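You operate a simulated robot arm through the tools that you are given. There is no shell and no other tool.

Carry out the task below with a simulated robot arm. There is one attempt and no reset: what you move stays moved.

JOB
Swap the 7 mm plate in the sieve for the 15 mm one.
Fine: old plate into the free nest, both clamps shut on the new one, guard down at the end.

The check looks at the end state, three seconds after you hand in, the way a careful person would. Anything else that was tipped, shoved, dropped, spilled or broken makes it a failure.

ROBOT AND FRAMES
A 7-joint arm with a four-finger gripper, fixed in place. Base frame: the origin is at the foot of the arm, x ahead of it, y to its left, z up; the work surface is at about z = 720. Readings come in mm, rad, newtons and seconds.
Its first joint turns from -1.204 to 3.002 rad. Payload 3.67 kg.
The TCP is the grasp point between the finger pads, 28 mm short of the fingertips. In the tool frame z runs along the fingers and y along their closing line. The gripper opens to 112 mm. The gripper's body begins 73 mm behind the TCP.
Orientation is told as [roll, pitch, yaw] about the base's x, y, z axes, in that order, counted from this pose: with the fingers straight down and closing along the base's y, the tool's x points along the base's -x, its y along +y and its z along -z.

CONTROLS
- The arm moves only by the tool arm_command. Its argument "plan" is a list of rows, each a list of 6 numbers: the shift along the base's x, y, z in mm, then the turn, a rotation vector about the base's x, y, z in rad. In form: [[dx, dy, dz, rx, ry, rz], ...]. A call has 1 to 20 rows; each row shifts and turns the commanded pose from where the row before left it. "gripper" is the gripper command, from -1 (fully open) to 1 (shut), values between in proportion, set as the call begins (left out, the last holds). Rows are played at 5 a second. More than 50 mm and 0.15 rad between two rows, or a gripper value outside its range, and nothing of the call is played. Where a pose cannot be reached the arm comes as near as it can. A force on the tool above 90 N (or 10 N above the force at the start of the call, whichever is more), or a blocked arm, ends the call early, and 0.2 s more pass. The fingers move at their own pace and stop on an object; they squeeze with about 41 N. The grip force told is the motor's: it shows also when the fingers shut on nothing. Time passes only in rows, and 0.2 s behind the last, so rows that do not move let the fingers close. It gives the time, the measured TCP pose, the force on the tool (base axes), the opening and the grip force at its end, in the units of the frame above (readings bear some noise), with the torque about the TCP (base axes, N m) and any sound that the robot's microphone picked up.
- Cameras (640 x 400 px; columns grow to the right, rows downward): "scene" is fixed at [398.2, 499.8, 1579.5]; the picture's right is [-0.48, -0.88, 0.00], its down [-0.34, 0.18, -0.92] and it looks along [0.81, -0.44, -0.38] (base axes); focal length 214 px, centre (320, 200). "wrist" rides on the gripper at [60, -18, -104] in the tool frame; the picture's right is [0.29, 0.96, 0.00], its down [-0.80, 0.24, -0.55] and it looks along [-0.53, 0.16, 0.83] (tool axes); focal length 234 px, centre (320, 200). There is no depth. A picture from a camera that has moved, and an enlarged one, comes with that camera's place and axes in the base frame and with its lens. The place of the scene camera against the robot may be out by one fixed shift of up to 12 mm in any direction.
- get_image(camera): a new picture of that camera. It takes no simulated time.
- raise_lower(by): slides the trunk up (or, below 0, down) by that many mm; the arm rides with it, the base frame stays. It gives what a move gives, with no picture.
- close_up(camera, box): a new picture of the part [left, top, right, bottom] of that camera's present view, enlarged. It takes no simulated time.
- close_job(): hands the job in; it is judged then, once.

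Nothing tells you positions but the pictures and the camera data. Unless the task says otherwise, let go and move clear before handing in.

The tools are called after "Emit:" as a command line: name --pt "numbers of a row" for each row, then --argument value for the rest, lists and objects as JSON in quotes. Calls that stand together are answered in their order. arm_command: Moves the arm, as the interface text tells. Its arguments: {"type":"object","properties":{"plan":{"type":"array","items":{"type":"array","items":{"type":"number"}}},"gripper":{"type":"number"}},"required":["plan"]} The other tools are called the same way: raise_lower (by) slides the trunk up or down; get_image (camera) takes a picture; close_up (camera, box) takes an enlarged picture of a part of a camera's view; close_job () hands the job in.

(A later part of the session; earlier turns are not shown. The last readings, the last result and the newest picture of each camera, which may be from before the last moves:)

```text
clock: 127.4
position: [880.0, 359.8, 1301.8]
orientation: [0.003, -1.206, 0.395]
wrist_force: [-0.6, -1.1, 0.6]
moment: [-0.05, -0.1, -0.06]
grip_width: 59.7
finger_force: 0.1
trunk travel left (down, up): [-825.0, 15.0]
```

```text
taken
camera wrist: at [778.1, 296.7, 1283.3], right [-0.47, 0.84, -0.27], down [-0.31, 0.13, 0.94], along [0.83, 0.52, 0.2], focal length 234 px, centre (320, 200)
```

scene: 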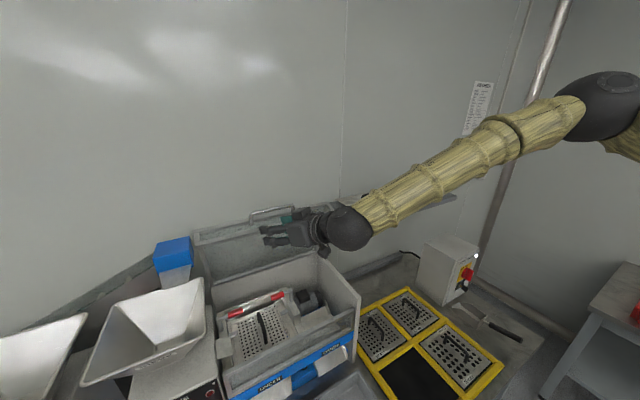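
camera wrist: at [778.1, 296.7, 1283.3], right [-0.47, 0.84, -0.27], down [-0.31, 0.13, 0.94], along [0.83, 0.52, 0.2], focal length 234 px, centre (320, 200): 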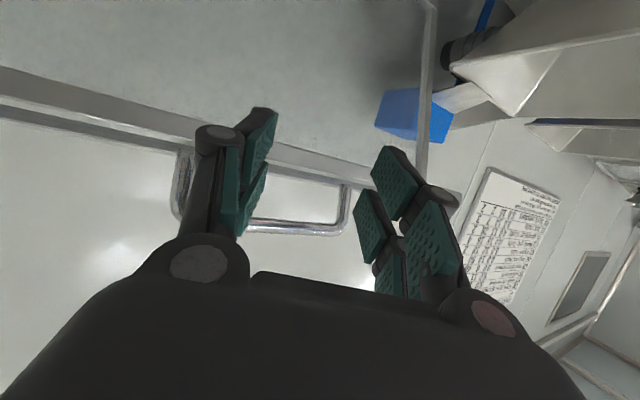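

Emit:
arm_command --pt "12 0 7.4 0 0 0" --pt "12 0 7.4 0 0 0" --pt "12 0 7.4 0 0 0" --pt "12.8 0 5.8 0 0 0" --pt "12.8 0 5.8 0 0 0" --pt "12.8 0 5.8 0 0 0" --pt "13.4 0 4.2 0 0 0" --pt "13.4 0 4.2 0 0 0" --pt "13.4 0 4.2 0 0 0" --pt "0 0 0 0 0 0"

Emit:
close_up --camera "scene" --box '[180, 160, 380, 310]'

Emit:
get_image --camera "wrist"

```text
clock: 129.6
position: [993.6, 358.5, 1355.5]
orientation: [0.002, -1.206, 0.396]
wrist_force: [-3.9, -2.7, 3.4]
moment: [-0.17, 0.01, -0.21]
grip_width: 63.8
finger_force: 1.9
trunk travel left (down, up): [-825.0, 15.0]
```

```text
2.67 times, centred on (280, 235) of scene
camera zoom: at [398.2, 499.8, 1579.5], right [-0.48, -0.88, 0.0], down [-0.34, 0.18, -0.92], along [0.81, -0.44, -0.38], focal length 572 px, centre (427, 107)
```

zoom: 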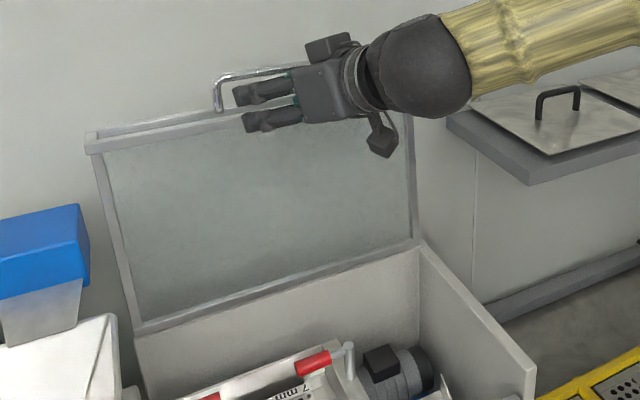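

```text
taken
camera wrist: at [891.8, 295.9, 1337.1], right [-0.47, 0.84, -0.27], down [-0.31, 0.13, 0.94], along [0.83, 0.52, 0.2], focal length 234 px, centre (320, 200)
```

wrist: 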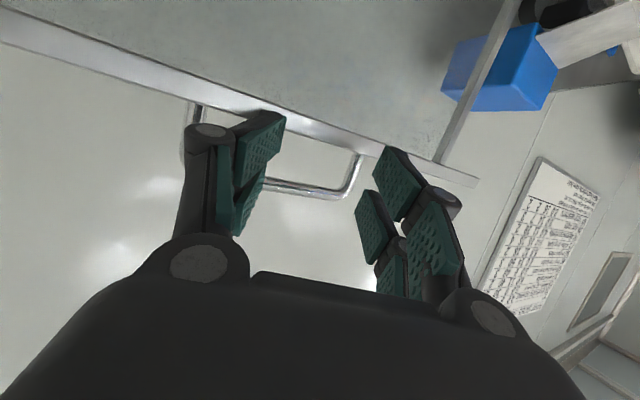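

The lid is nearly vertical now. I'll push it a little further back to see whether it rests past vertical.

Emit:
arm_command --pt "10 0 1 0 0 0" --pt "10 0 1 0 0 0" --pt "10 0 0 0 0 0" --pt "10 0 0 0 0 0" --pt "10 0 0 0 0 0" --pt "0 0 0 0 0 0"

Emit:
close_up --camera "scene" --box '[180, 160, 380, 310]'

Emit:
get_image --camera "wrist"

```text
clock: 131.0
position: [1036.9, 362.0, 1363.3]
orientation: [-0.001, -1.209, 0.406]
wrist_force: [-56.9, 20.8, 10.1]
moment: [0.41, -0.52, 2.78]
grip_width: 84.9
finger_force: 36.6
trunk travel left (down, up): [-825.0, 15.0]
```

```text
2.67 times, centred on (280, 235) of scene
camera zoom: at [398.2, 499.8, 1579.5], right [-0.48, -0.88, 0.0], down [-0.34, 0.18, -0.92], along [0.81, -0.44, -0.38], focal length 572 px, centre (427, 107)
```

zoom: 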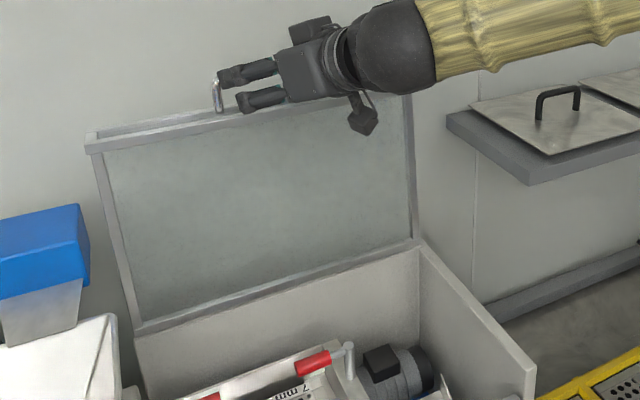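

```text
taken
camera wrist: at [935.8, 298.9, 1344.4], right [-0.47, 0.84, -0.27], down [-0.31, 0.13, 0.94], along [0.83, 0.53, 0.2], focal length 234 px, centre (320, 200)
```

wrist: 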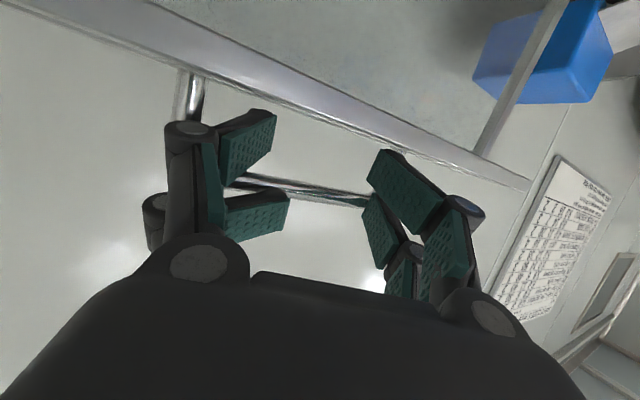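

The lid has not moved further and force rose to 57 N, so it is at its stop. I'll back off carefully and check that it stays open.

Emit:
arm_command --pt "-10 0 -1 0 0 0" --pt "-10 0 -1 0 0 0" --pt "-10 0 0 0 0 0" --pt "-10 0 0 0 0 0" --pt "-10 0 0 0 0 0" --pt "-10 -2 0 0 0 0" --pt "-10 -4 0 0 0 0" --pt "0 0 0 0 0 0"

Emit:
close_up --camera "scene" --box '[180, 160, 380, 310]'

Emit:
get_image --camera "wrist"

```text
clock: 132.8
position: [970.5, 353.1, 1355.0]
orientation: [0.001, -1.205, 0.394]
wrist_force: [-4.8, 4.5, 24.9]
moment: [-0.51, -0.61, -0.13]
grip_width: 65.7
finger_force: 0.0
trunk travel left (down, up): [-825.0, 15.0]
```

```text
2.67 times, centred on (280, 235) of scene
camera zoom: at [398.2, 499.8, 1579.5], right [-0.48, -0.88, 0.0], down [-0.34, 0.18, -0.92], along [0.81, -0.44, -0.38], focal length 572 px, centre (427, 107)
```

zoom: 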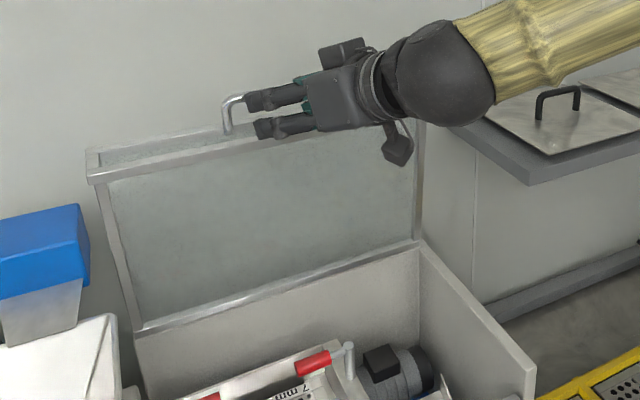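

```text
taken
camera wrist: at [869.4, 290.1, 1336.5], right [-0.47, 0.84, -0.27], down [-0.31, 0.13, 0.94], along [0.83, 0.52, 0.2], focal length 234 px, centre (320, 200)
```

wrist: 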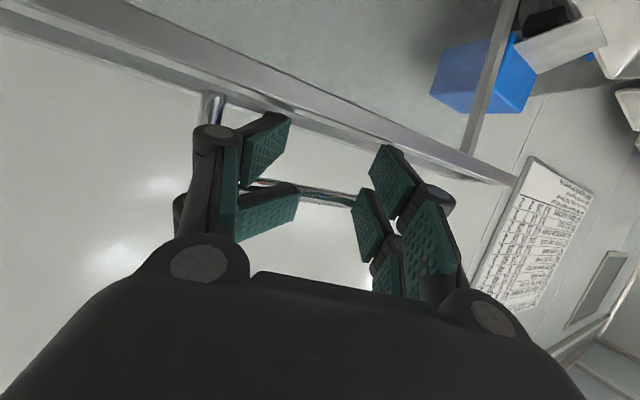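

The lid came forward because my straight −x retreat wedged the downward-sloping fingers between bar and strip. I'll push it back to the stop, then withdraw along the finger axis itself.

Emit:
arm_command --pt "6 2 2 0 0 0" --pt "8 2 2 0 0 0" --pt "8 2 2 0 0 0" --pt "8 2 2 0 0 0" --pt "0 0 0 0 0 0"

Emit:
get_image --camera "wrist"

Emit:
close_up --camera "scene" --box '[230, 170, 330, 245]'

```text
clock: 134.0
position: [1002.9, 362.7, 1362.9]
orientation: [0.005, -1.203, 0.396]
wrist_force: [0.1, -0.5, 7.0]
moment: [-0.16, -0.51, -0.04]
grip_width: 66.5
finger_force: 1.1
trunk travel left (down, up): [-825.0, 15.0]
```

```text
taken
camera wrist: at [901.5, 300.0, 1343.1], right [-0.47, 0.84, -0.27], down [-0.31, 0.13, 0.94], along [0.83, 0.52, 0.2], focal length 234 px, centre (320, 200)
```

wrist: 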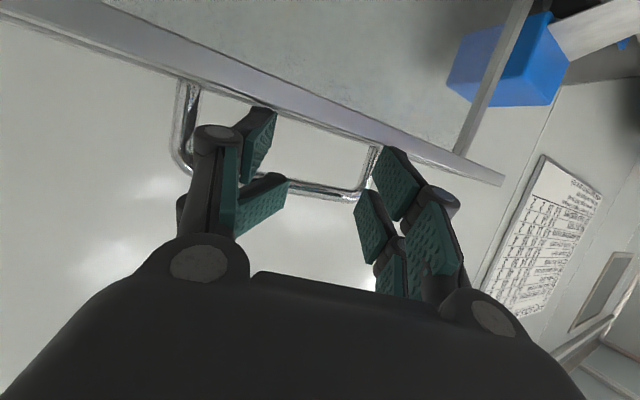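

```text
5.33 times, centred on (280, 208) of scene
camera zoom: at [398.2, 499.8, 1579.5], right [-0.48, -0.88, 0.0], down [-0.34, 0.18, -0.92], along [0.81, -0.44, -0.38], focal length 1144 px, centre (533, 160)
```

zoom: 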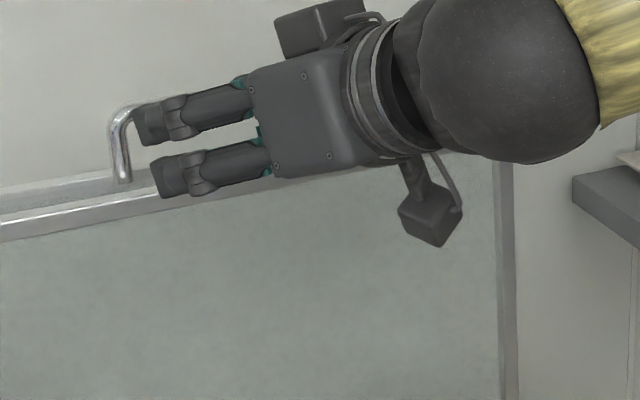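

Emit:
arm_command --pt "-4.3 -1.8 1.8 0 0 0" --pt "-4.3 -1.8 1.8 0 0 0" --pt "-8.6 -3.6 3.6 0 0 0" --pt "-8.6 -3.6 3.6 0 0 0" --pt "0 0 0 0 0 0"

Emit:
get_image --camera "wrist"

Emit:
close_up --camera "scene" --box '[180, 160, 380, 310]'

```text
clock: 135.2
position: [977.8, 352.7, 1372.0]
orientation: [0.004, -1.204, 0.397]
wrist_force: [0.7, 0.3, -0.5]
moment: [-0.01, 0.0, -0.01]
grip_width: 59.8
finger_force: 0.1
trunk travel left (down, up): [-825.0, 15.0]
```

```text
taken
camera wrist: at [876.4, 289.6, 1353.5], right [-0.47, 0.84, -0.27], down [-0.3, 0.13, 0.94], along [0.83, 0.52, 0.2], focal length 234 px, centre (320, 200)
```

wrist: 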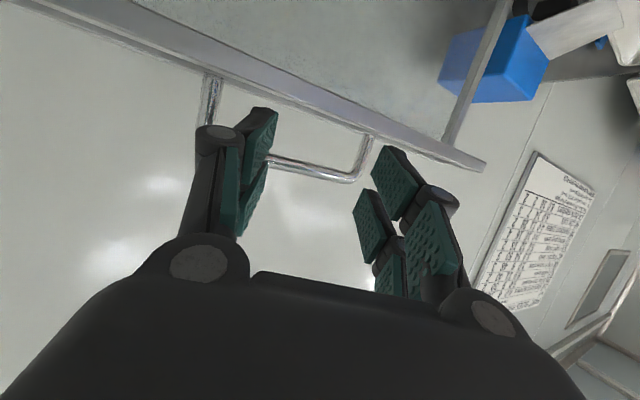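

```text
2.67 times, centred on (280, 235) of scene
camera zoom: at [398.2, 499.8, 1579.5], right [-0.48, -0.88, 0.0], down [-0.34, 0.18, -0.92], along [0.81, -0.44, -0.38], focal length 572 px, centre (427, 107)
```

zoom: 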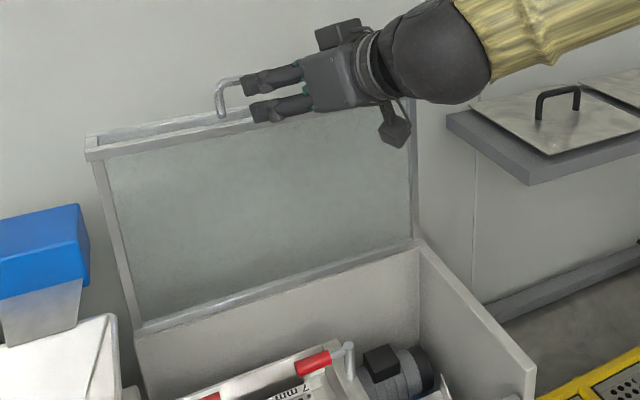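

Emit:
arm_command --pt "-8.6 -3.6 3.6 0 0 0" --pt "-8.6 -3.6 3.6 0 0 0" --pt "-8.6 -3.6 3.6 0 0 0" --pt "-8.6 -3.6 3.6 0 0 0" --pt "-8.6 -3.6 3 0 0 0" --pt "-8.6 -3.6 0 0 0 0" --pt "-15 -3.6 0 0 0 0" --pt "-15 -3.6 0 0 0 0" --pt "-15 -3.6 0 0 0 0" --pt "0 0 0 0 0 0"

Emit:
close_up --camera "scene" --box '[180, 160, 380, 310]'

Emit:
get_image --camera "scene"

Emit:
get_image --camera "wrist"

```text
clock: 137.4
position: [881.4, 320.0, 1389.1]
orientation: [0.003, -1.203, 0.397]
wrist_force: [0.5, 0.3, -0.7]
moment: [0.01, 0.01, -0.01]
grip_width: 59.7
finger_force: 0.0
trunk travel left (down, up): [-825.0, 15.0]
```

```text
2.67 times, centred on (280, 235) of scene
camera zoom: at [398.2, 499.8, 1579.5], right [-0.48, -0.88, 0.0], down [-0.34, 0.18, -0.92], along [0.81, -0.44, -0.38], focal length 572 px, centre (427, 107)
```

zoom: 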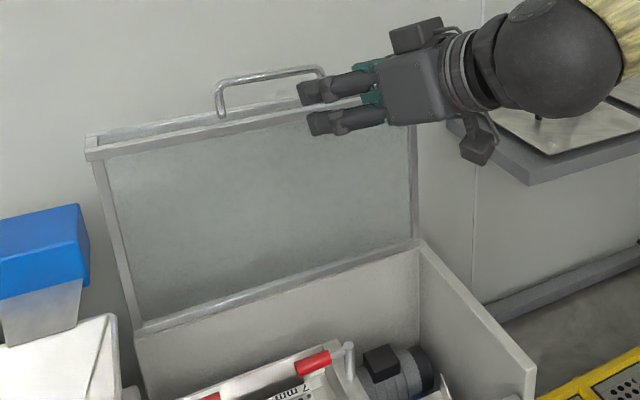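

```text
taken
```

scene: 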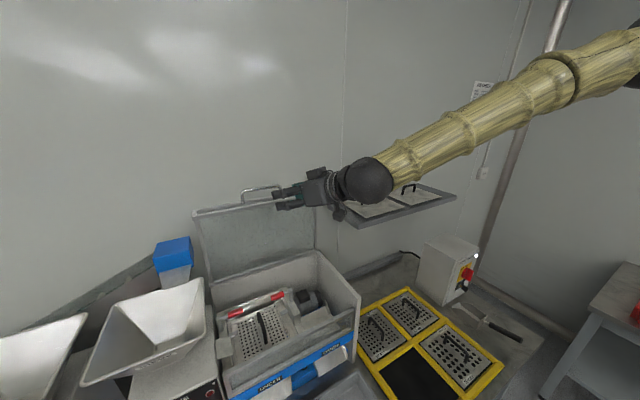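

```text
taken
camera wrist: at [779.9, 256.6, 1371.2], right [-0.47, 0.84, -0.27], down [-0.31, 0.13, 0.94], along [0.83, 0.52, 0.2], focal length 234 px, centre (320, 200)
```

wrist: 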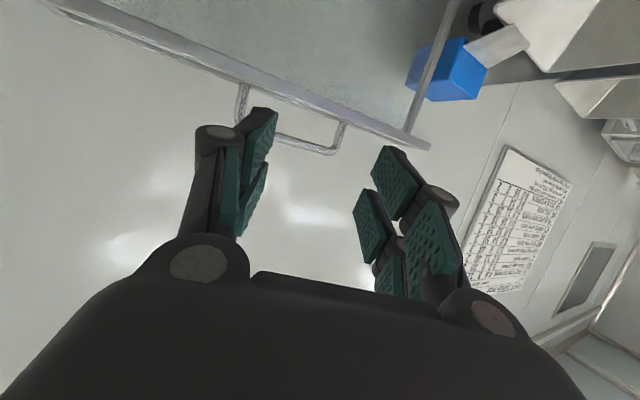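

The guard stays open by itself. Now I'll study the open interior and the clamps.

Emit:
close_up --camera "scene" --box '[210, 275, 340, 365]'

Emit:
close_up --camera "scene" --box '[210, 280, 280, 330]'

Emit:
close_up --camera "scene" --box '[260, 275, 340, 330]'

```text
4.44 times, centred on (275, 320) of scene
camera zoom: at [398.2, 499.8, 1579.5], right [-0.48, -0.88, 0.0], down [-0.34, 0.18, -0.92], along [0.81, -0.44, -0.38], focal length 953 px, centre (520, -333)
```

zoom: 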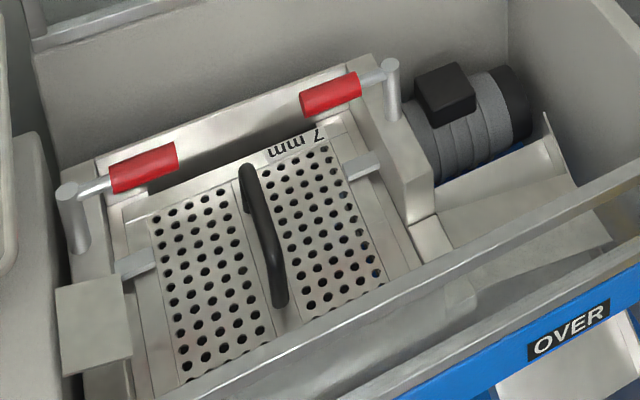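

```text
8.00 times, centred on (245, 305) of scene
camera zoom: at [398.2, 499.8, 1579.5], right [-0.48, -0.88, 0.0], down [-0.34, 0.18, -0.92], along [0.81, -0.44, -0.38], focal length 1716 px, centre (920, -640)
```

zoom: 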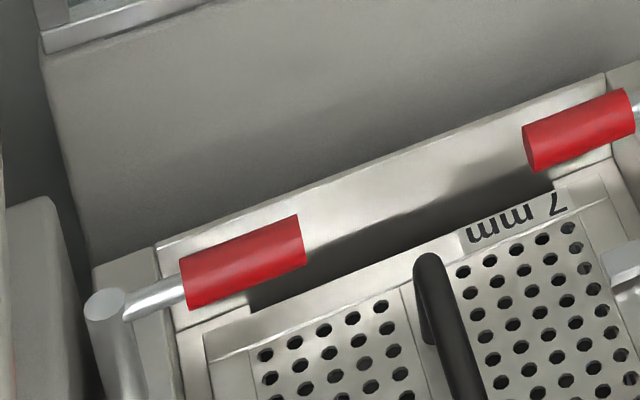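

```text
7.27 times, centred on (300, 302) of scene
camera zoom: at [398.2, 499.8, 1579.5], right [-0.48, -0.88, 0.0], down [-0.34, 0.18, -0.92], along [0.81, -0.44, -0.38], focal length 1560 px, centre (466, -546)
```

zoom: 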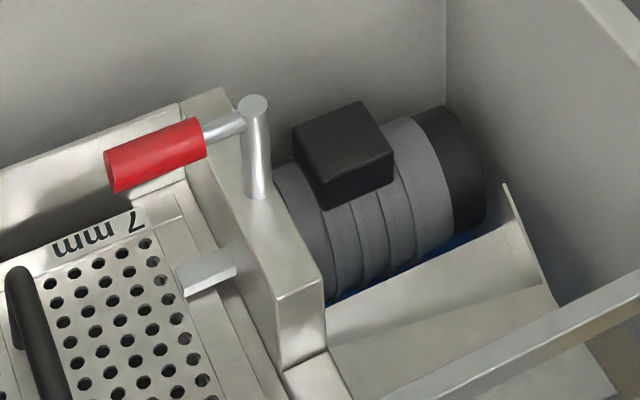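

The clamps look like quarter-turn levers: a vertical post on each side with a red grip pointing inward near x 945, z 1005, plus a small tab over each plate edge. I'll move to a pose from which the wrist camera looks straight into the sieve.

Emit:
arm_command --pt "-12 3 -10 0 0 -0.1" --pt "-12 3 -15 0 0 -0.1" --pt "-12 4 -15 0 0 -0.1" --pt "-12 4 -15 0 0 -0.097" --pt "-12 5 -15 0 0.1 0" --pt "-12 5 -15 0 0.1 0" --pt "-12 5 -20 0 0.1 0" --pt "-12 8 -20 0 0.1 0" --pt "-12 8 -20 0 0.1 0" --pt "-12 8 -22 0 0.1 0" --pt "0 8 -22 0 0.1 0" --pt "0 0 0 0 0 0" --pt "0 0 0 0 0 0"

Emit:
get_image --camera "wrist"

Emit:
get_image --camera "scene"

```text
clock: 140.2
position: [774.7, 368.4, 1211.0]
orientation: [0.018, -0.497, -0.029]
wrist_force: [0.9, 0.8, 0.2]
moment: [0.0, 0.02, -0.02]
grip_width: 60.1
finger_force: 0.1
trunk travel left (down, up): [-825.0, 15.0]
```

```text
taken
camera wrist: at [672.8, 351.3, 1272.3], right [-0.23, 0.96, -0.12], down [0.44, 0.22, 0.87], along [0.87, 0.15, -0.47], focal length 234 px, centre (320, 200)
```

wrist: 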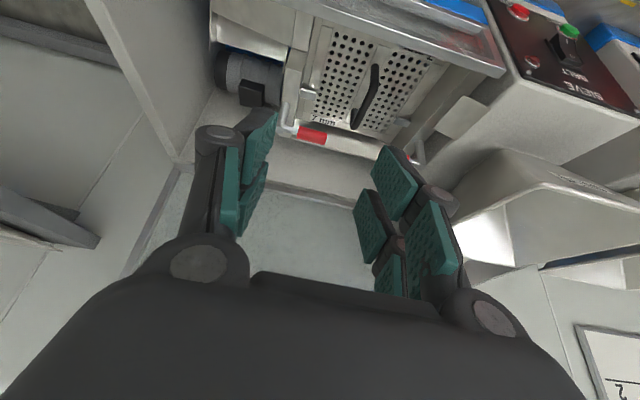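

```text
taken
```

scene: 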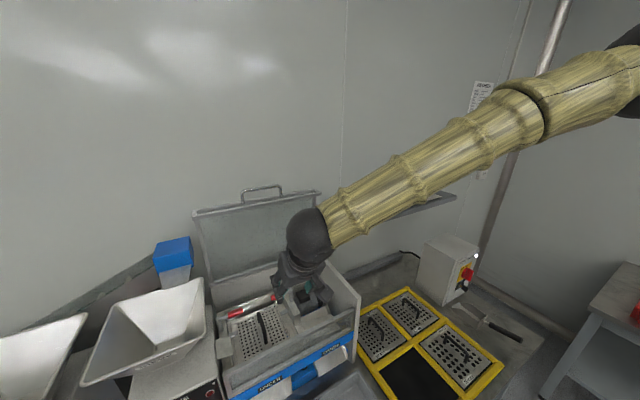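

Emit:
close_up --camera "wrist" --box '[210, 0, 450, 170]'

Emit:
close_up --camera "wrist" --box '[260, 60, 440, 180]'

```text
2.35 times, centred on (330, 85) of wrist
camera zoom: at [672.8, 351.3, 1272.3], right [-0.23, 0.96, -0.12], down [0.44, 0.22, 0.87], along [0.87, 0.15, -0.47], focal length 551 px, centre (296, 471)
```

zoom: 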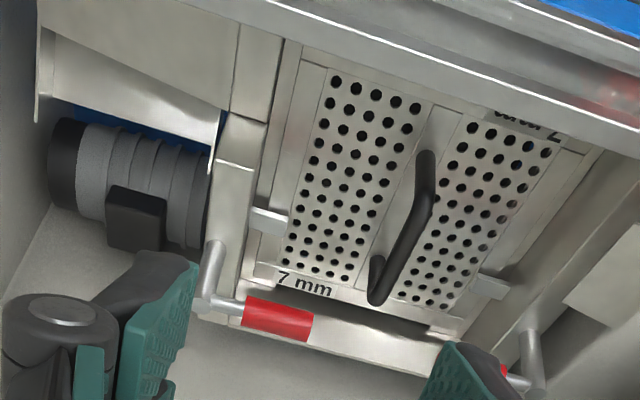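

```text
3.33 times, centred on (350, 120) of wrist
camera zoom: at [672.8, 351.3, 1272.3], right [-0.23, 0.96, -0.12], down [0.44, 0.22, 0.87], along [0.87, 0.15, -0.47], focal length 781 px, centre (220, 467)
```

zoom: 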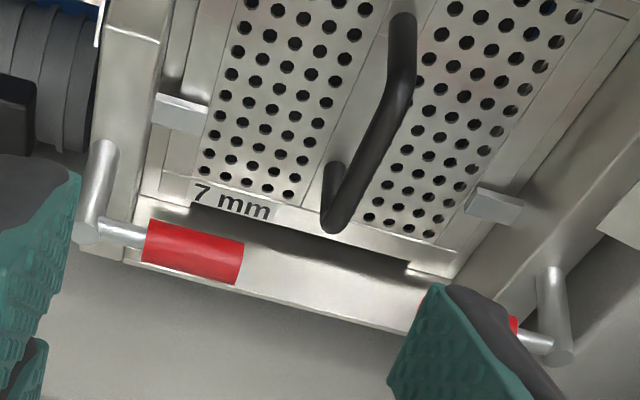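

Emit:
arm_command --pt "-5 2 -10 -0.018 0 0.015" --pt "-5 2 -15 0 0 0.014" --pt "-5 2 -15 0 0 0" --pt "-5 2 -15 0 0 0" --pt "0 2 -15 0 0 0" --pt "0 0 -15 0 0 0" --pt "0 0 -15 0 0 0" --pt "0 0 0 0 0 0" --pt "0 0 0 0 0 0"

Emit:
get_image --camera "wrist"

Emit:
close_up --camera "wrist" --box '[200, 60, 440, 240]'

```text
clock: 142.2
position: [742.0, 389.8, 1100.7]
orientation: [-0.018, -0.503, 0.038]
wrist_force: [0.3, -0.9, 0.4]
moment: [0.01, -0.02, -0.01]
grip_width: 60.0
finger_force: 0.0
trunk travel left (down, up): [-825.0, 15.0]
```

```text
taken
camera wrist: at [641.3, 369.8, 1162.8], right [-0.28, 0.95, -0.15], down [0.42, 0.27, 0.87], along [0.86, 0.18, -0.48], focal length 234 px, centre (320, 200)
```

wrist: 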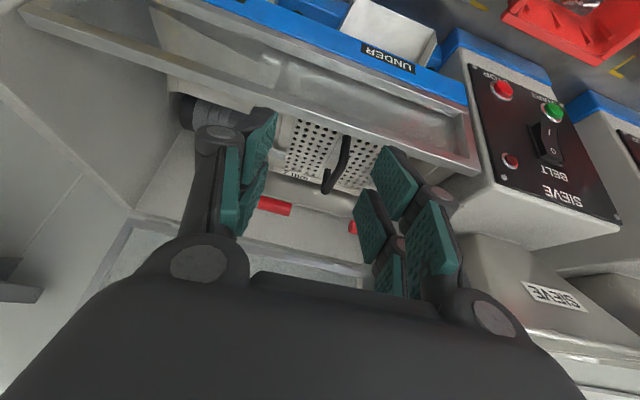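

```text
2.22 times, centred on (320, 150) of wrist
camera zoom: at [641.3, 369.8, 1162.8], right [-0.28, 0.95, -0.15], down [0.42, 0.27, 0.87], along [0.86, 0.18, -0.48], focal length 520 px, centre (320, 311)
```

zoom: 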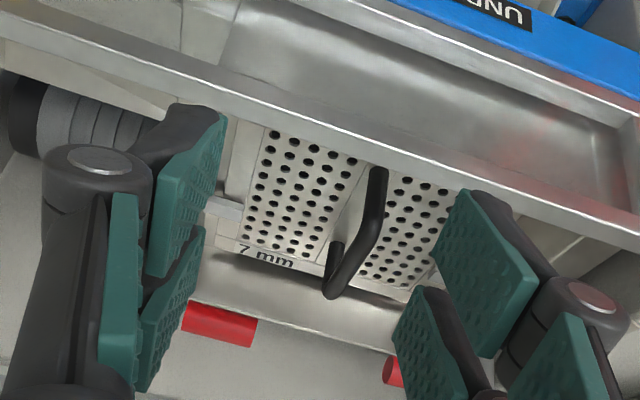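

I've located things by two wrist views: right grip y 348–396 at x 952, z 1015 with its post at (952, 324). The left grip is at y 490–538 with its post near y 562. The plate handle runs from (860, 436) to (959, 443) at z about 951. The clamp tabs sit under the posts, so these are quarter-turn levers about vertical posts. The camera would hit the front wall hanging below the tool, so I'll spin the tool half a turn first.

Emit:
arm_command --pt "0 0 3 -0.0685 -0.003 0.1251" --pt "0 0 3 -0.0685 -0.003 0.1251" --pt "0 0 3 -0.0685 -0.003 0.1251" --pt "0 0 3 -0.0685 -0.003 0.1251" --pt "0 0 0 -0.0685 -0.003 0.1251" --pt "0 0 0 -0.0685 -0.003 0.1251" --pt "0 0 0 -0.0685 -0.003 0.1251" --pt "0 0 0 -0.0685 -0.003 0.1251" --pt "0 0 0 -0.0685 -0.003 0.1251" --pt "0 0 0 -0.0685 -0.003 0.1251" --pt "0 0 0 -0.0685 -0.003 0.1251" --pt "0 0 0 0 0 0" --gripper 1

Emit:
arm_command --pt "0 0 0 -0.0685 -0.003 0.1251" --pt "0 0 0 -0.0685 -0.003 0.1251" --pt "0 0 0 -0.0685 -0.003 0.1251" --pt "0 0 0 -0.0685 -0.003 0.1251" --pt "0 0 0 -0.0685 -0.003 0.1251" --pt "0 0 0 -0.0685 -0.003 0.1251" --pt "0 0 0 -0.0685 -0.003 0.1251" --pt "0 0 0 -0.0685 -0.003 0.1251" --pt "0 0 0 -0.0685 -0.003 0.1251" --pt "0 0 0 -0.0685 -0.003 0.1251" --pt "0 0 0 -0.0685 -0.003 0.1251" --pt "0 0 0 0 0 0"

Emit:
get_image --camera "wrist"

Emit:
get_image --camera "scene"

```text
clock: 144.8
position: [741.7, 390.7, 1112.0]
orientation: [-0.523, -0.005, 1.612]
wrist_force: [-0.7, -0.1, 0.5]
moment: [-0.01, -0.01, 0.0]
grip_width: 0.1
finger_force: 35.9
trunk travel left (down, up): [-825.0, 15.0]
```

```text
clock: 147.4
position: [742.3, 390.3, 1112.9]
orientation: [-0.026, 0.497, -3.104]
wrist_force: [0.4, 0.9, 0.1]
moment: [-0.02, 0.01, 0.01]
grip_width: 0.1
finger_force: 35.5
trunk travel left (down, up): [-825.0, 15.0]
```

```text
taken
camera wrist: at [745.0, 406.1, 1233.4], right [0.3, -0.95, 0.12], down [-0.95, -0.29, 0.1], along [-0.06, -0.14, -0.99], focal length 234 px, centre (320, 200)
```

wrist: 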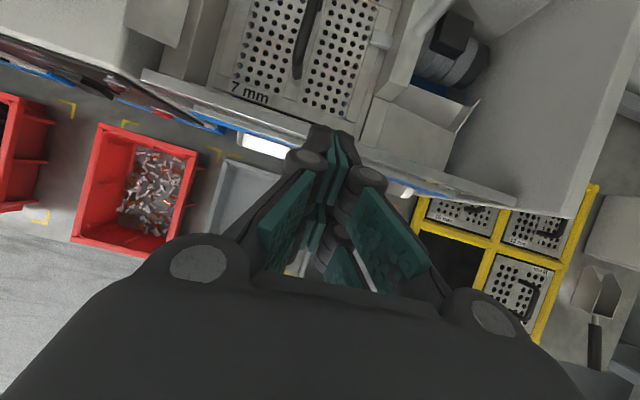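

```text
taken
```

scene: 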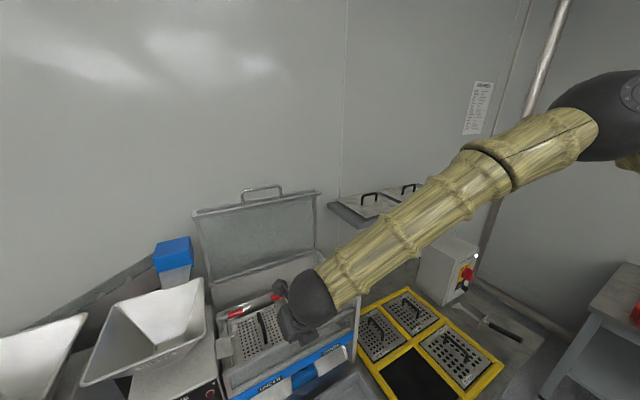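

Emit:
arm_command --pt "0 -2 0 0 -0.1 0" --pt "0 -2 0 0 -0.1 0" --pt "0 -2 0 0 -0.1 0" --pt "0 -2 0 0 -0.1 0" --pt "0 -2 0 0 -0.1 0" --pt "0 -2 0 0 -0.1 0" --pt "0 -2 0 0 -0.1 0" --pt "0 -3 0 0 0 0.08" --pt "0 -3 0 0 0 0.08" --pt "0 -3 0 0 0 0.08" --pt "0 -3 0 0 0 0.08" --pt "0 0 0 0 0 0" --pt "0 0 0 0 0 0"

Emit:
get_image --camera "wrist"

Emit:
get_image --camera "scene"

```text
clock: 150.2
position: [742.1, 363.5, 1113.0]
orientation: [0.035, 1.196, -2.739]
wrist_force: [-0.5, 1.2, 0.4]
moment: [-0.02, -0.01, 0.02]
grip_width: 0.1
finger_force: 35.9
trunk travel left (down, up): [-825.0, 15.0]
```

```text
taken
camera wrist: at [665.2, 354.5, 1206.9], right [0.44, -0.85, 0.28], down [-0.66, -0.52, -0.54], along [0.6, 0.05, -0.8], focal length 234 px, centre (320, 200)
```

wrist: 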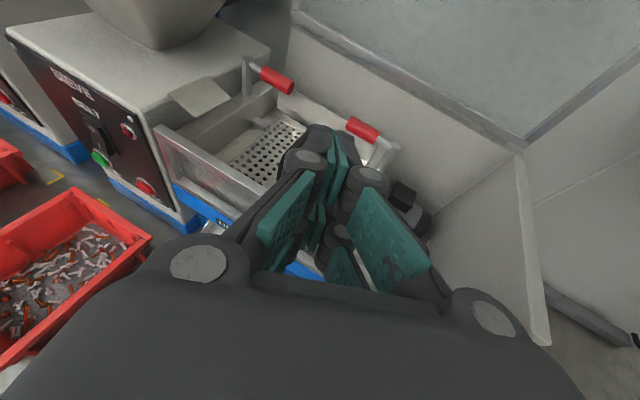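

```text
taken
```

scene: 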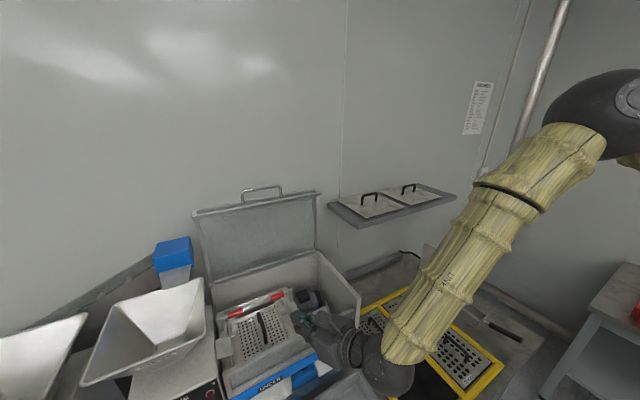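

This view shows both clamps and the fingertips clearly, and the right grip matches (951, 371, 1015). I'll bring the closed fingertips just in front of the right grip.

Emit:
arm_command --pt "15 0 -5 0 0 0" --pt "15 0 -6 0 0 0" --pt "15 1 -7 0 0 0" --pt "15 1 -8 0 0 0" --pt "15 1 -8 0 0 0" --pt "15 1 -10 0 0 0" --pt "15 1 -10 0 0 0" --pt "15 1 -10 0 0 0" --pt "15 0 -10 0 0 0" --pt "15 0 -8 0 0 0" --pt "8 0 -5 0 0 0" --pt "0 0 0 0 0 0"

Emit:
get_image --camera "wrist"

Emit:
close_up --camera "scene" --box '[210, 270, 340, 360]'

```text
clock: 152.8
position: [894.3, 372.0, 1030.0]
orientation: [0.034, 1.2, -2.735]
wrist_force: [-44.9, -11.6, 15.9]
moment: [0.08, -0.62, -0.23]
grip_width: 0.0
finger_force: 35.7
trunk travel left (down, up): [-825.0, 15.0]
```

```text
taken
camera wrist: at [817.4, 361.7, 1123.4], right [0.45, -0.85, 0.28], down [-0.66, -0.52, -0.54], along [0.61, 0.05, -0.79], focal length 234 px, centre (320, 200)
```

wrist: 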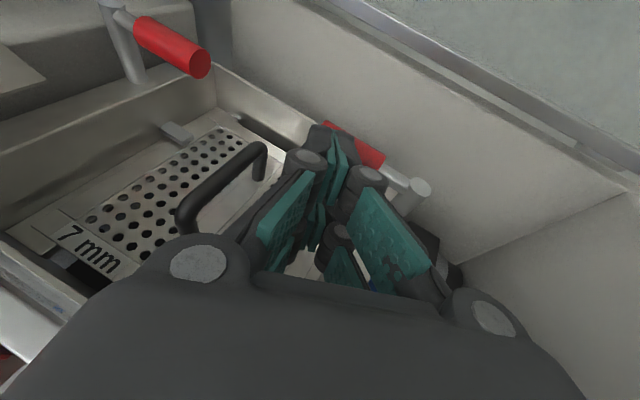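

```text
4.44 times, centred on (275, 315) of scene
camera zoom: at [398.2, 499.8, 1579.5], right [-0.48, -0.88, 0.0], down [-0.34, 0.18, -0.92], along [0.81, -0.44, -0.38], focal length 953 px, centre (520, -311)
```

zoom: 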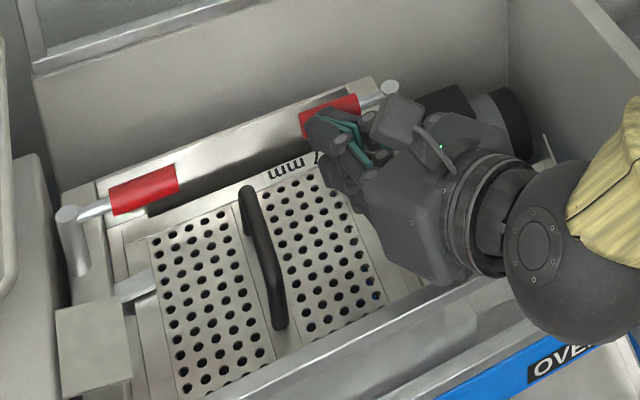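

Pushing backward at 45 N did not move the lever, so it must swing toward the front. I'll back off, steepen the tool, go over the grip, and hook it from behind.

Emit:
arm_command --pt "-15 -2 5 0 0 0" --pt "-15 0 10 0 0 0" --pt "-5 0 15 -0.047 0.11 0" --pt "0 0 15 -0.047 0.11 0" --pt "5 0 15 -0.047 0.11 0.02" --pt "10 2 10 -0.047 0.11 0.03" --pt "15 2 5 -0.047 0.11 0.03" --pt "15 2 0 0 0 0" --pt "15 2 0 0 0 0" --pt "15 0 0 0 0 0" --pt "15 0 0 0 0 0" --pt "0 0 0 0 0 0" --pt "0 0 0 0 0 0"

Emit:
get_image --camera "wrist"

Emit:
get_image --camera "scene"

```text
clock: 155.6
position: [954.0, 375.5, 1099.5]
orientation: [0.022, 0.599, -2.671]
wrist_force: [0.6, 0.3, -0.4]
moment: [0.04, -0.02, 0.0]
grip_width: 0.0
finger_force: 35.1
trunk travel left (down, up): [-825.0, 15.0]
```

```text
taken
camera wrist: at [938.2, 389.6, 1220.6], right [0.64, -0.75, 0.18], down [-0.76, -0.65, 0.01], along [0.11, -0.14, -0.98], focal length 234 px, centre (320, 200)
```

wrist: 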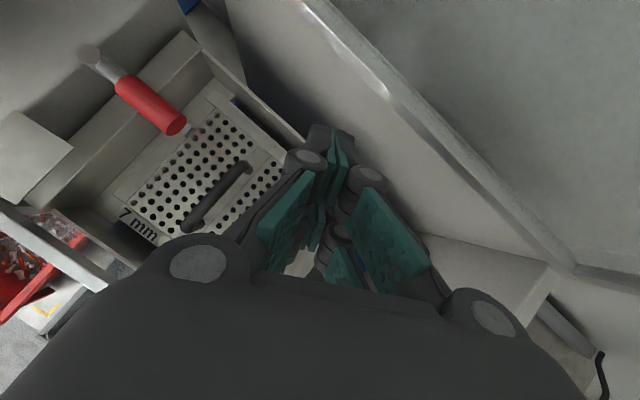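

```text
taken
```

scene: 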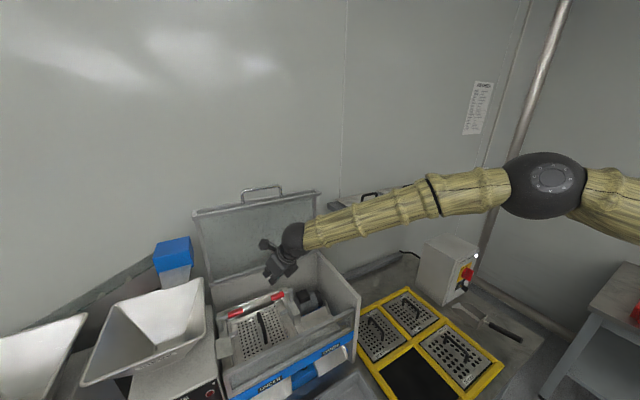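

Emit:
arm_command --pt "10 1 0 0 0 0" --pt "9 1 -4 0 0 0" --pt "0 1 -12 0 0 0" --pt "0 0 -12 0 0 0" --pt "0 0 -12 0 0 0" --pt "0 0 -12 0 0 0" --pt "0 0 -12 0 0 0" --pt "0 0 -12 0 0 0" --pt "0 0 0 0 0 0" --pt "0 0 0 0 0 0"

Emit:
get_image --camera "wrist"

Emit:
close_up --camera "scene" --box '[210, 250, 340, 340]'

```text
clock: 157.8
position: [974.2, 378.4, 1025.8]
orientation: [0.019, 0.6, -2.668]
wrist_force: [2.3, 2.0, 10.7]
moment: [-0.05, 0.44, 0.08]
grip_width: 0.0
finger_force: 35.7
trunk travel left (down, up): [-825.0, 15.0]
```

```text
taken
camera wrist: at [957.5, 392.3, 1145.7], right [0.64, -0.75, 0.18], down [-0.76, -0.65, 0.01], along [0.11, -0.14, -0.98], focal length 234 px, centre (320, 200)
```

wrist: 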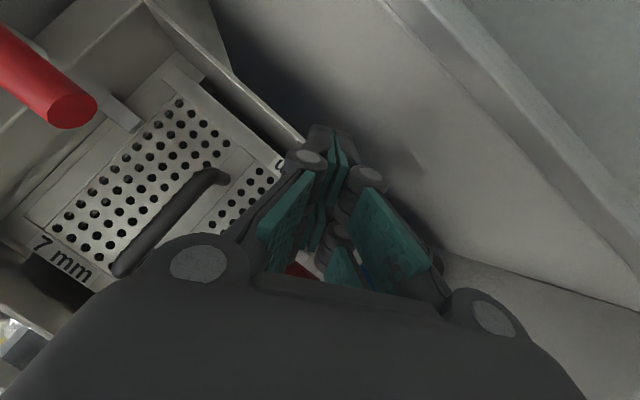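

```text
4.44 times, centred on (275, 295) of scene
camera zoom: at [398.2, 499.8, 1579.5], right [-0.48, -0.88, 0.0], down [-0.34, 0.18, -0.92], along [0.81, -0.44, -0.38], focal length 953 px, centre (520, -222)
```

zoom: 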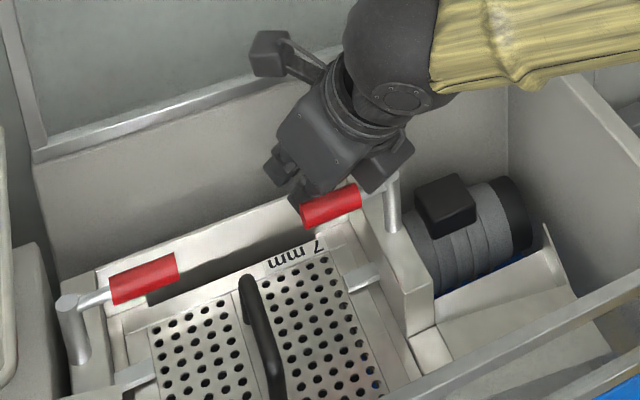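

Fingertips are behind the right grip. I'll pull gently forward and watch.

Emit:
arm_command --pt "-5 0 0 0 0 0" --pt "-5 0 0 0 0 0" --pt "-5 0 0 0 0 0" --pt "-5 0 0 0 0 0" --pt "0 0 0 0 0 0"

Emit:
close_up --camera "scene" --box '[210, 250, 340, 340]'

```text
clock: 159.0
position: [953.6, 378.3, 1024.3]
orientation: [0.021, 0.598, -2.669]
wrist_force: [-0.4, -1.2, 0.6]
moment: [-0.03, 0.0, 0.03]
grip_width: 0.0
finger_force: 36.1
trunk travel left (down, up): [-825.0, 15.0]
```

```text
4.44 times, centred on (275, 295) of scene
camera zoom: at [398.2, 499.8, 1579.5], right [-0.48, -0.88, 0.0], down [-0.34, 0.18, -0.92], along [0.81, -0.44, -0.38], focal length 953 px, centre (520, -222)
```

zoom: 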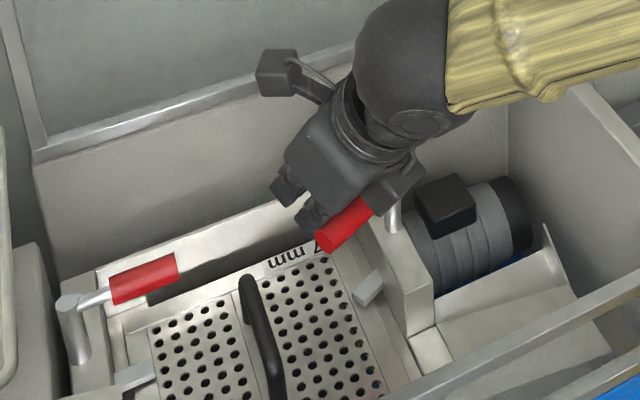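

The lever swings forward, and its tab turns with it, so that is the right direction. I'll continue along the arc.

Emit:
arm_command --pt "-8 0 0 0 0 0" --pt "-8 0 0 0 0 0" --pt "-8 -1 0 0 0 0" --pt "-8 -2 0 0 0 0" --pt "-7 -3 0 0 0 0" --pt "-6 -5 0 0 0 0" --pt "-6 -6 0 0 0 0" --pt "-5 -6 0 0 0 0" --pt "0 0 0 0 0 0"

Emit:
close_up --camera "scene" --box '[210, 250, 340, 340]'

Emit:
get_image --camera "wrist"

```text
clock: 161.0
position: [897.0, 359.2, 1025.9]
orientation: [0.019, 0.602, -2.666]
wrist_force: [6.8, 17.6, 8.0]
moment: [-0.35, 0.15, -0.11]
grip_width: 0.2
finger_force: 35.7
trunk travel left (down, up): [-825.0, 15.0]
```

```text
4.44 times, centred on (275, 295) of scene
camera zoom: at [398.2, 499.8, 1579.5], right [-0.48, -0.88, 0.0], down [-0.34, 0.18, -0.92], along [0.81, -0.44, -0.38], focal length 953 px, centre (520, -222)
```

zoom: 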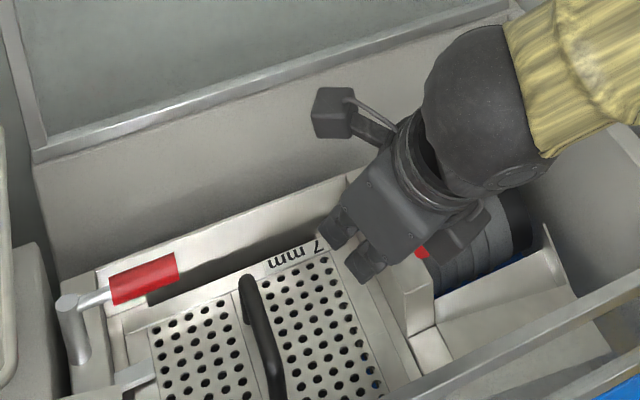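

```text
taken
camera wrist: at [880.0, 372.5, 1146.2], right [0.64, -0.75, 0.18], down [-0.76, -0.65, 0.01], along [0.11, -0.14, -0.98], focal length 234 px, centre (320, 200)
```

wrist: 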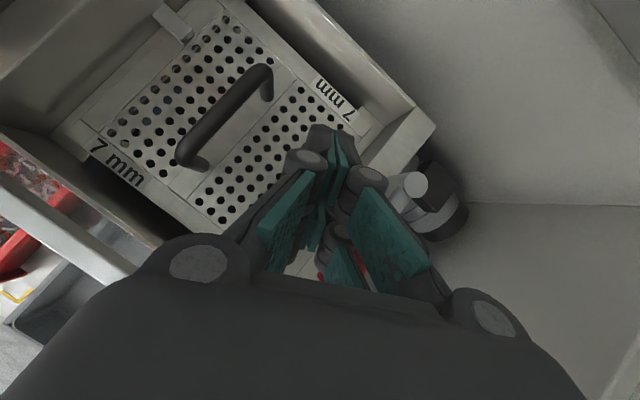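

Emit:
arm_command --pt "-3 -5 0 0 0 0" --pt "-3 -5 0 0 0 0" --pt "-3 -5 0 0 0 0" --pt "-3 -5 0 0 0 0" --pt "0 0 0 0 0 0"

Emit:
get_image --camera "wrist"

Emit:
close_up --camera "scene" --box '[210, 250, 340, 340]'

```text
clock: 161.8
position: [890.3, 356.7, 1031.5]
orientation: [0.008, 0.614, -2.669]
wrist_force: [19.4, 71.6, -5.9]
moment: [0.1, -0.1, -0.73]
grip_width: 0.0
finger_force: 35.7
trunk travel left (down, up): [-825.0, 15.0]
stopped in row 3: the force on the tool passed its limit at 95 N (the readings are from after the stop); the commanded pose is now the measured one
```

```text
taken
camera wrist: at [873.4, 369.1, 1150.6], right [0.64, -0.75, 0.17], down [-0.76, -0.65, 0.0], along [0.12, -0.13, -0.99], focal length 234 px, centre (320, 200)
```

wrist: 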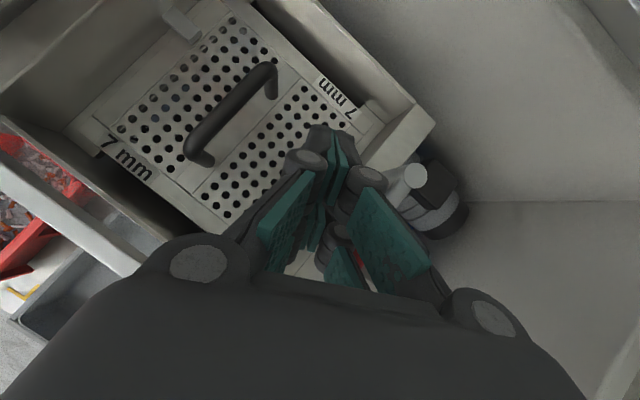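

```text
4.44 times, centred on (275, 295) of scene
camera zoom: at [398.2, 499.8, 1579.5], right [-0.48, -0.88, 0.0], down [-0.34, 0.18, -0.92], along [0.81, -0.44, -0.38], focal length 953 px, centre (520, -222)
```

zoom: 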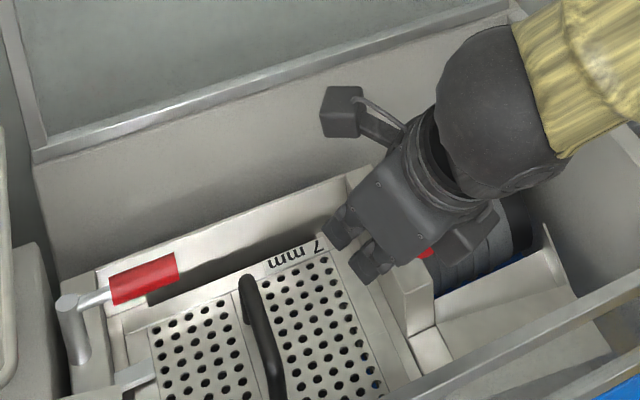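

The lever is at its stop. I'll release the pressure, rise clear and inspect.

Emit:
arm_command --pt "2 6 0 0 0 0" --pt "2 8 2 0 0 0" --pt "0 4 12 0 0 0" --pt "0 0 15 0 0 0" --pt "0 0 15 0 0 0" --pt "0 0 15 0 0 0" --pt "-10 0 15 0 0 0" --pt "-10 0 0 0 0 0" --pt "-10 0 0 0 0 0" --pt "0 0 0 0 0 0"

Emit:
get_image --camera "wrist"

Emit:
close_up --camera "scene" --box '[210, 250, 340, 340]'

```text
clock: 164.0
position: [866.5, 364.6, 1103.7]
orientation: [0.012, 0.61, -2.674]
wrist_force: [0.1, 0.0, -0.5]
moment: [-0.02, 0.0, -0.01]
grip_width: 0.0
finger_force: 36.2
trunk travel left (down, up): [-825.0, 15.0]
```

```text
taken
camera wrist: at [849.0, 376.5, 1223.5], right [0.64, -0.75, 0.18], down [-0.76, -0.65, 0.0], along [0.11, -0.13, -0.98], focal length 234 px, centre (320, 200)
```

wrist: 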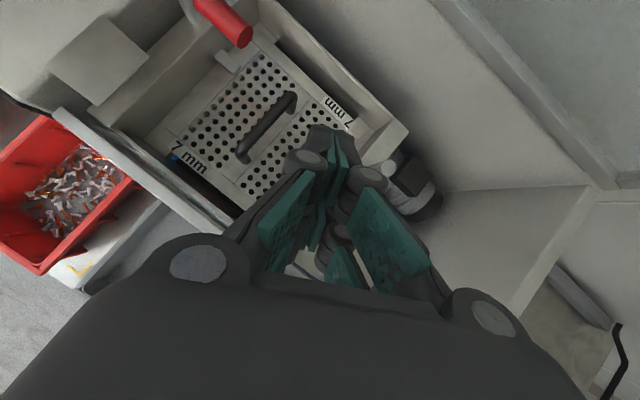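

```text
4.44 times, centred on (275, 295) of scene
camera zoom: at [398.2, 499.8, 1579.5], right [-0.48, -0.88, 0.0], down [-0.34, 0.18, -0.92], along [0.81, -0.44, -0.38], focal length 953 px, centre (520, -222)
```

zoom: 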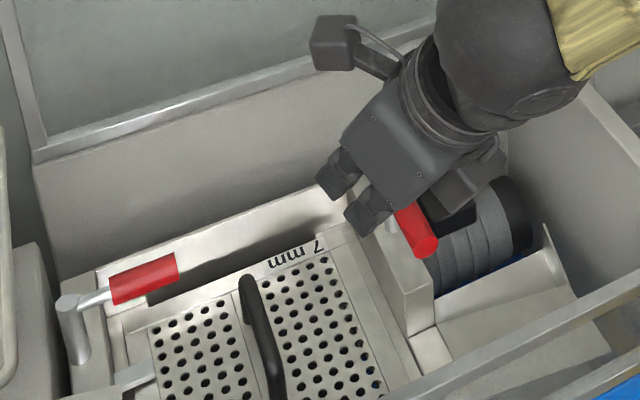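

The right clamp is open. Refined triangulation puts the left grip at x ≈ 934, y 486–535, z ≈ 1026, with its post near (937, 558). For reach, I'll turn the tool to point more toward +y and come in through the gap between the grips.

Emit:
arm_command --pt "0 2 2 0 0 0.1325" --pt "0 2 2 0 0 0.1325" --pt "0 2 2 0 0 0.1325" --pt "0 2 2 0 0 0.1325" --pt "0 5 0 0.106 -0.076 0" --pt "0 5 0 0.106 -0.076 0" --pt "0 5 0 0.106 -0.076 0" --pt "0 5 0 0 0 0" --pt "0 0 0 0 0 0" --pt "0 0 0 0 0 0"

Emit:
get_image --camera "wrist"

Emit:
get_image --camera "scene"

```text
clock: 166.2
position: [867.4, 390.0, 1111.0]
orientation: [0.046, 1.003, -2.121]
wrist_force: [0.1, -1.1, -0.2]
moment: [0.06, 0.01, 0.06]
grip_width: 0.0
finger_force: 35.6
trunk travel left (down, up): [-825.0, 15.0]
```

```text
taken
camera wrist: at [820.8, 356.1, 1218.6], right [0.88, -0.4, 0.27], down [-0.29, -0.88, -0.37], along [0.38, 0.25, -0.89], focal length 234 px, centre (320, 200)
```

wrist: 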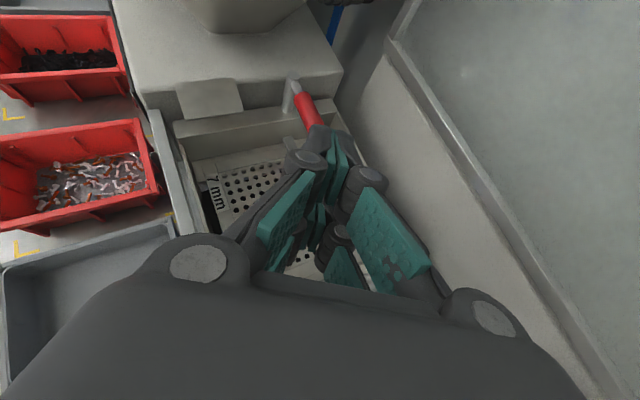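

```text
taken
```

scene: 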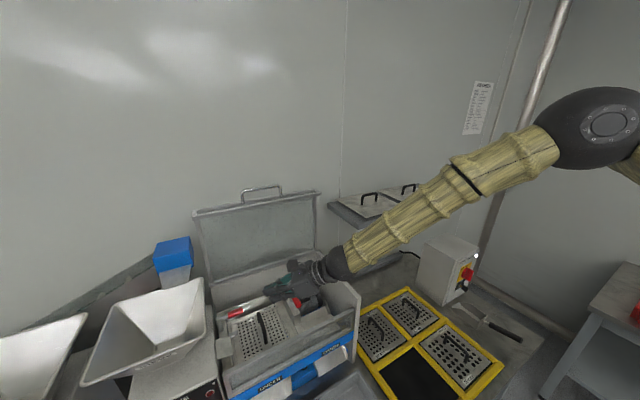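

Emit:
arm_command --pt "15 10 -3 0 0 0" --pt "15 12 -3 0 0 0" --pt "15 12 -5 0 0 0" --pt "15 12 -5 0 0 0" --pt "15 13 -5 0 0 0" --pt "12 13 -5 0 0 0" --pt "0 13 -10 0 0 0" --pt "0 0 0 0 0 0" --pt "0 0 0 0 0 0"

Emit:
get_image --camera "wrist"

Emit:
close_up --camera "scene" --box '[200, 240, 340, 340]'

```text
clock: 168.2
position: [949.9, 471.9, 1076.6]
orientation: [0.047, 1.005, -2.116]
wrist_force: [1.0, 0.1, -0.4]
moment: [-0.05, -0.01, -0.01]
grip_width: 0.0
finger_force: 35.4
out of reach, approached as far as the arm can: row 7
trunk travel left (down, up): [-825.0, 15.0]
```

```text
taken
camera wrist: at [902.9, 437.1, 1183.7], right [0.88, -0.4, 0.27], down [-0.29, -0.88, -0.37], along [0.38, 0.25, -0.89], focal length 234 px, centre (320, 200)
```

wrist: 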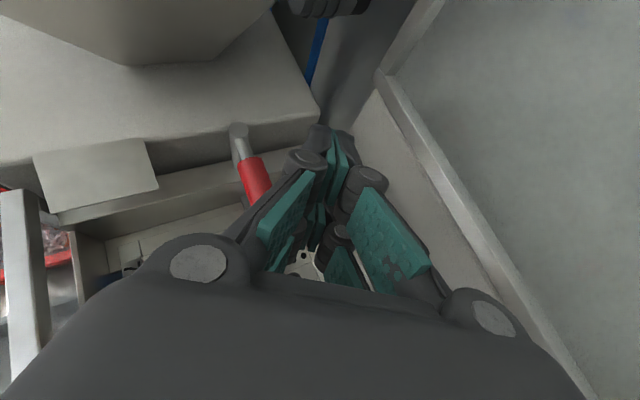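

```text
4.00 times, centred on (270, 290) of scene
camera zoom: at [398.2, 499.8, 1579.5], right [-0.48, -0.88, 0.0], down [-0.34, 0.18, -0.92], along [0.81, -0.44, -0.38], focal length 858 px, centre (520, -160)
```

zoom: 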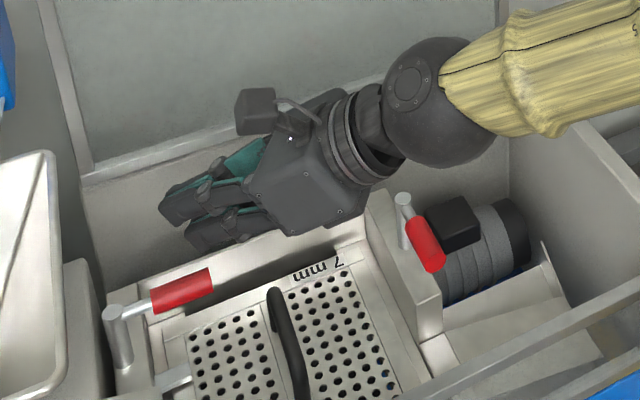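

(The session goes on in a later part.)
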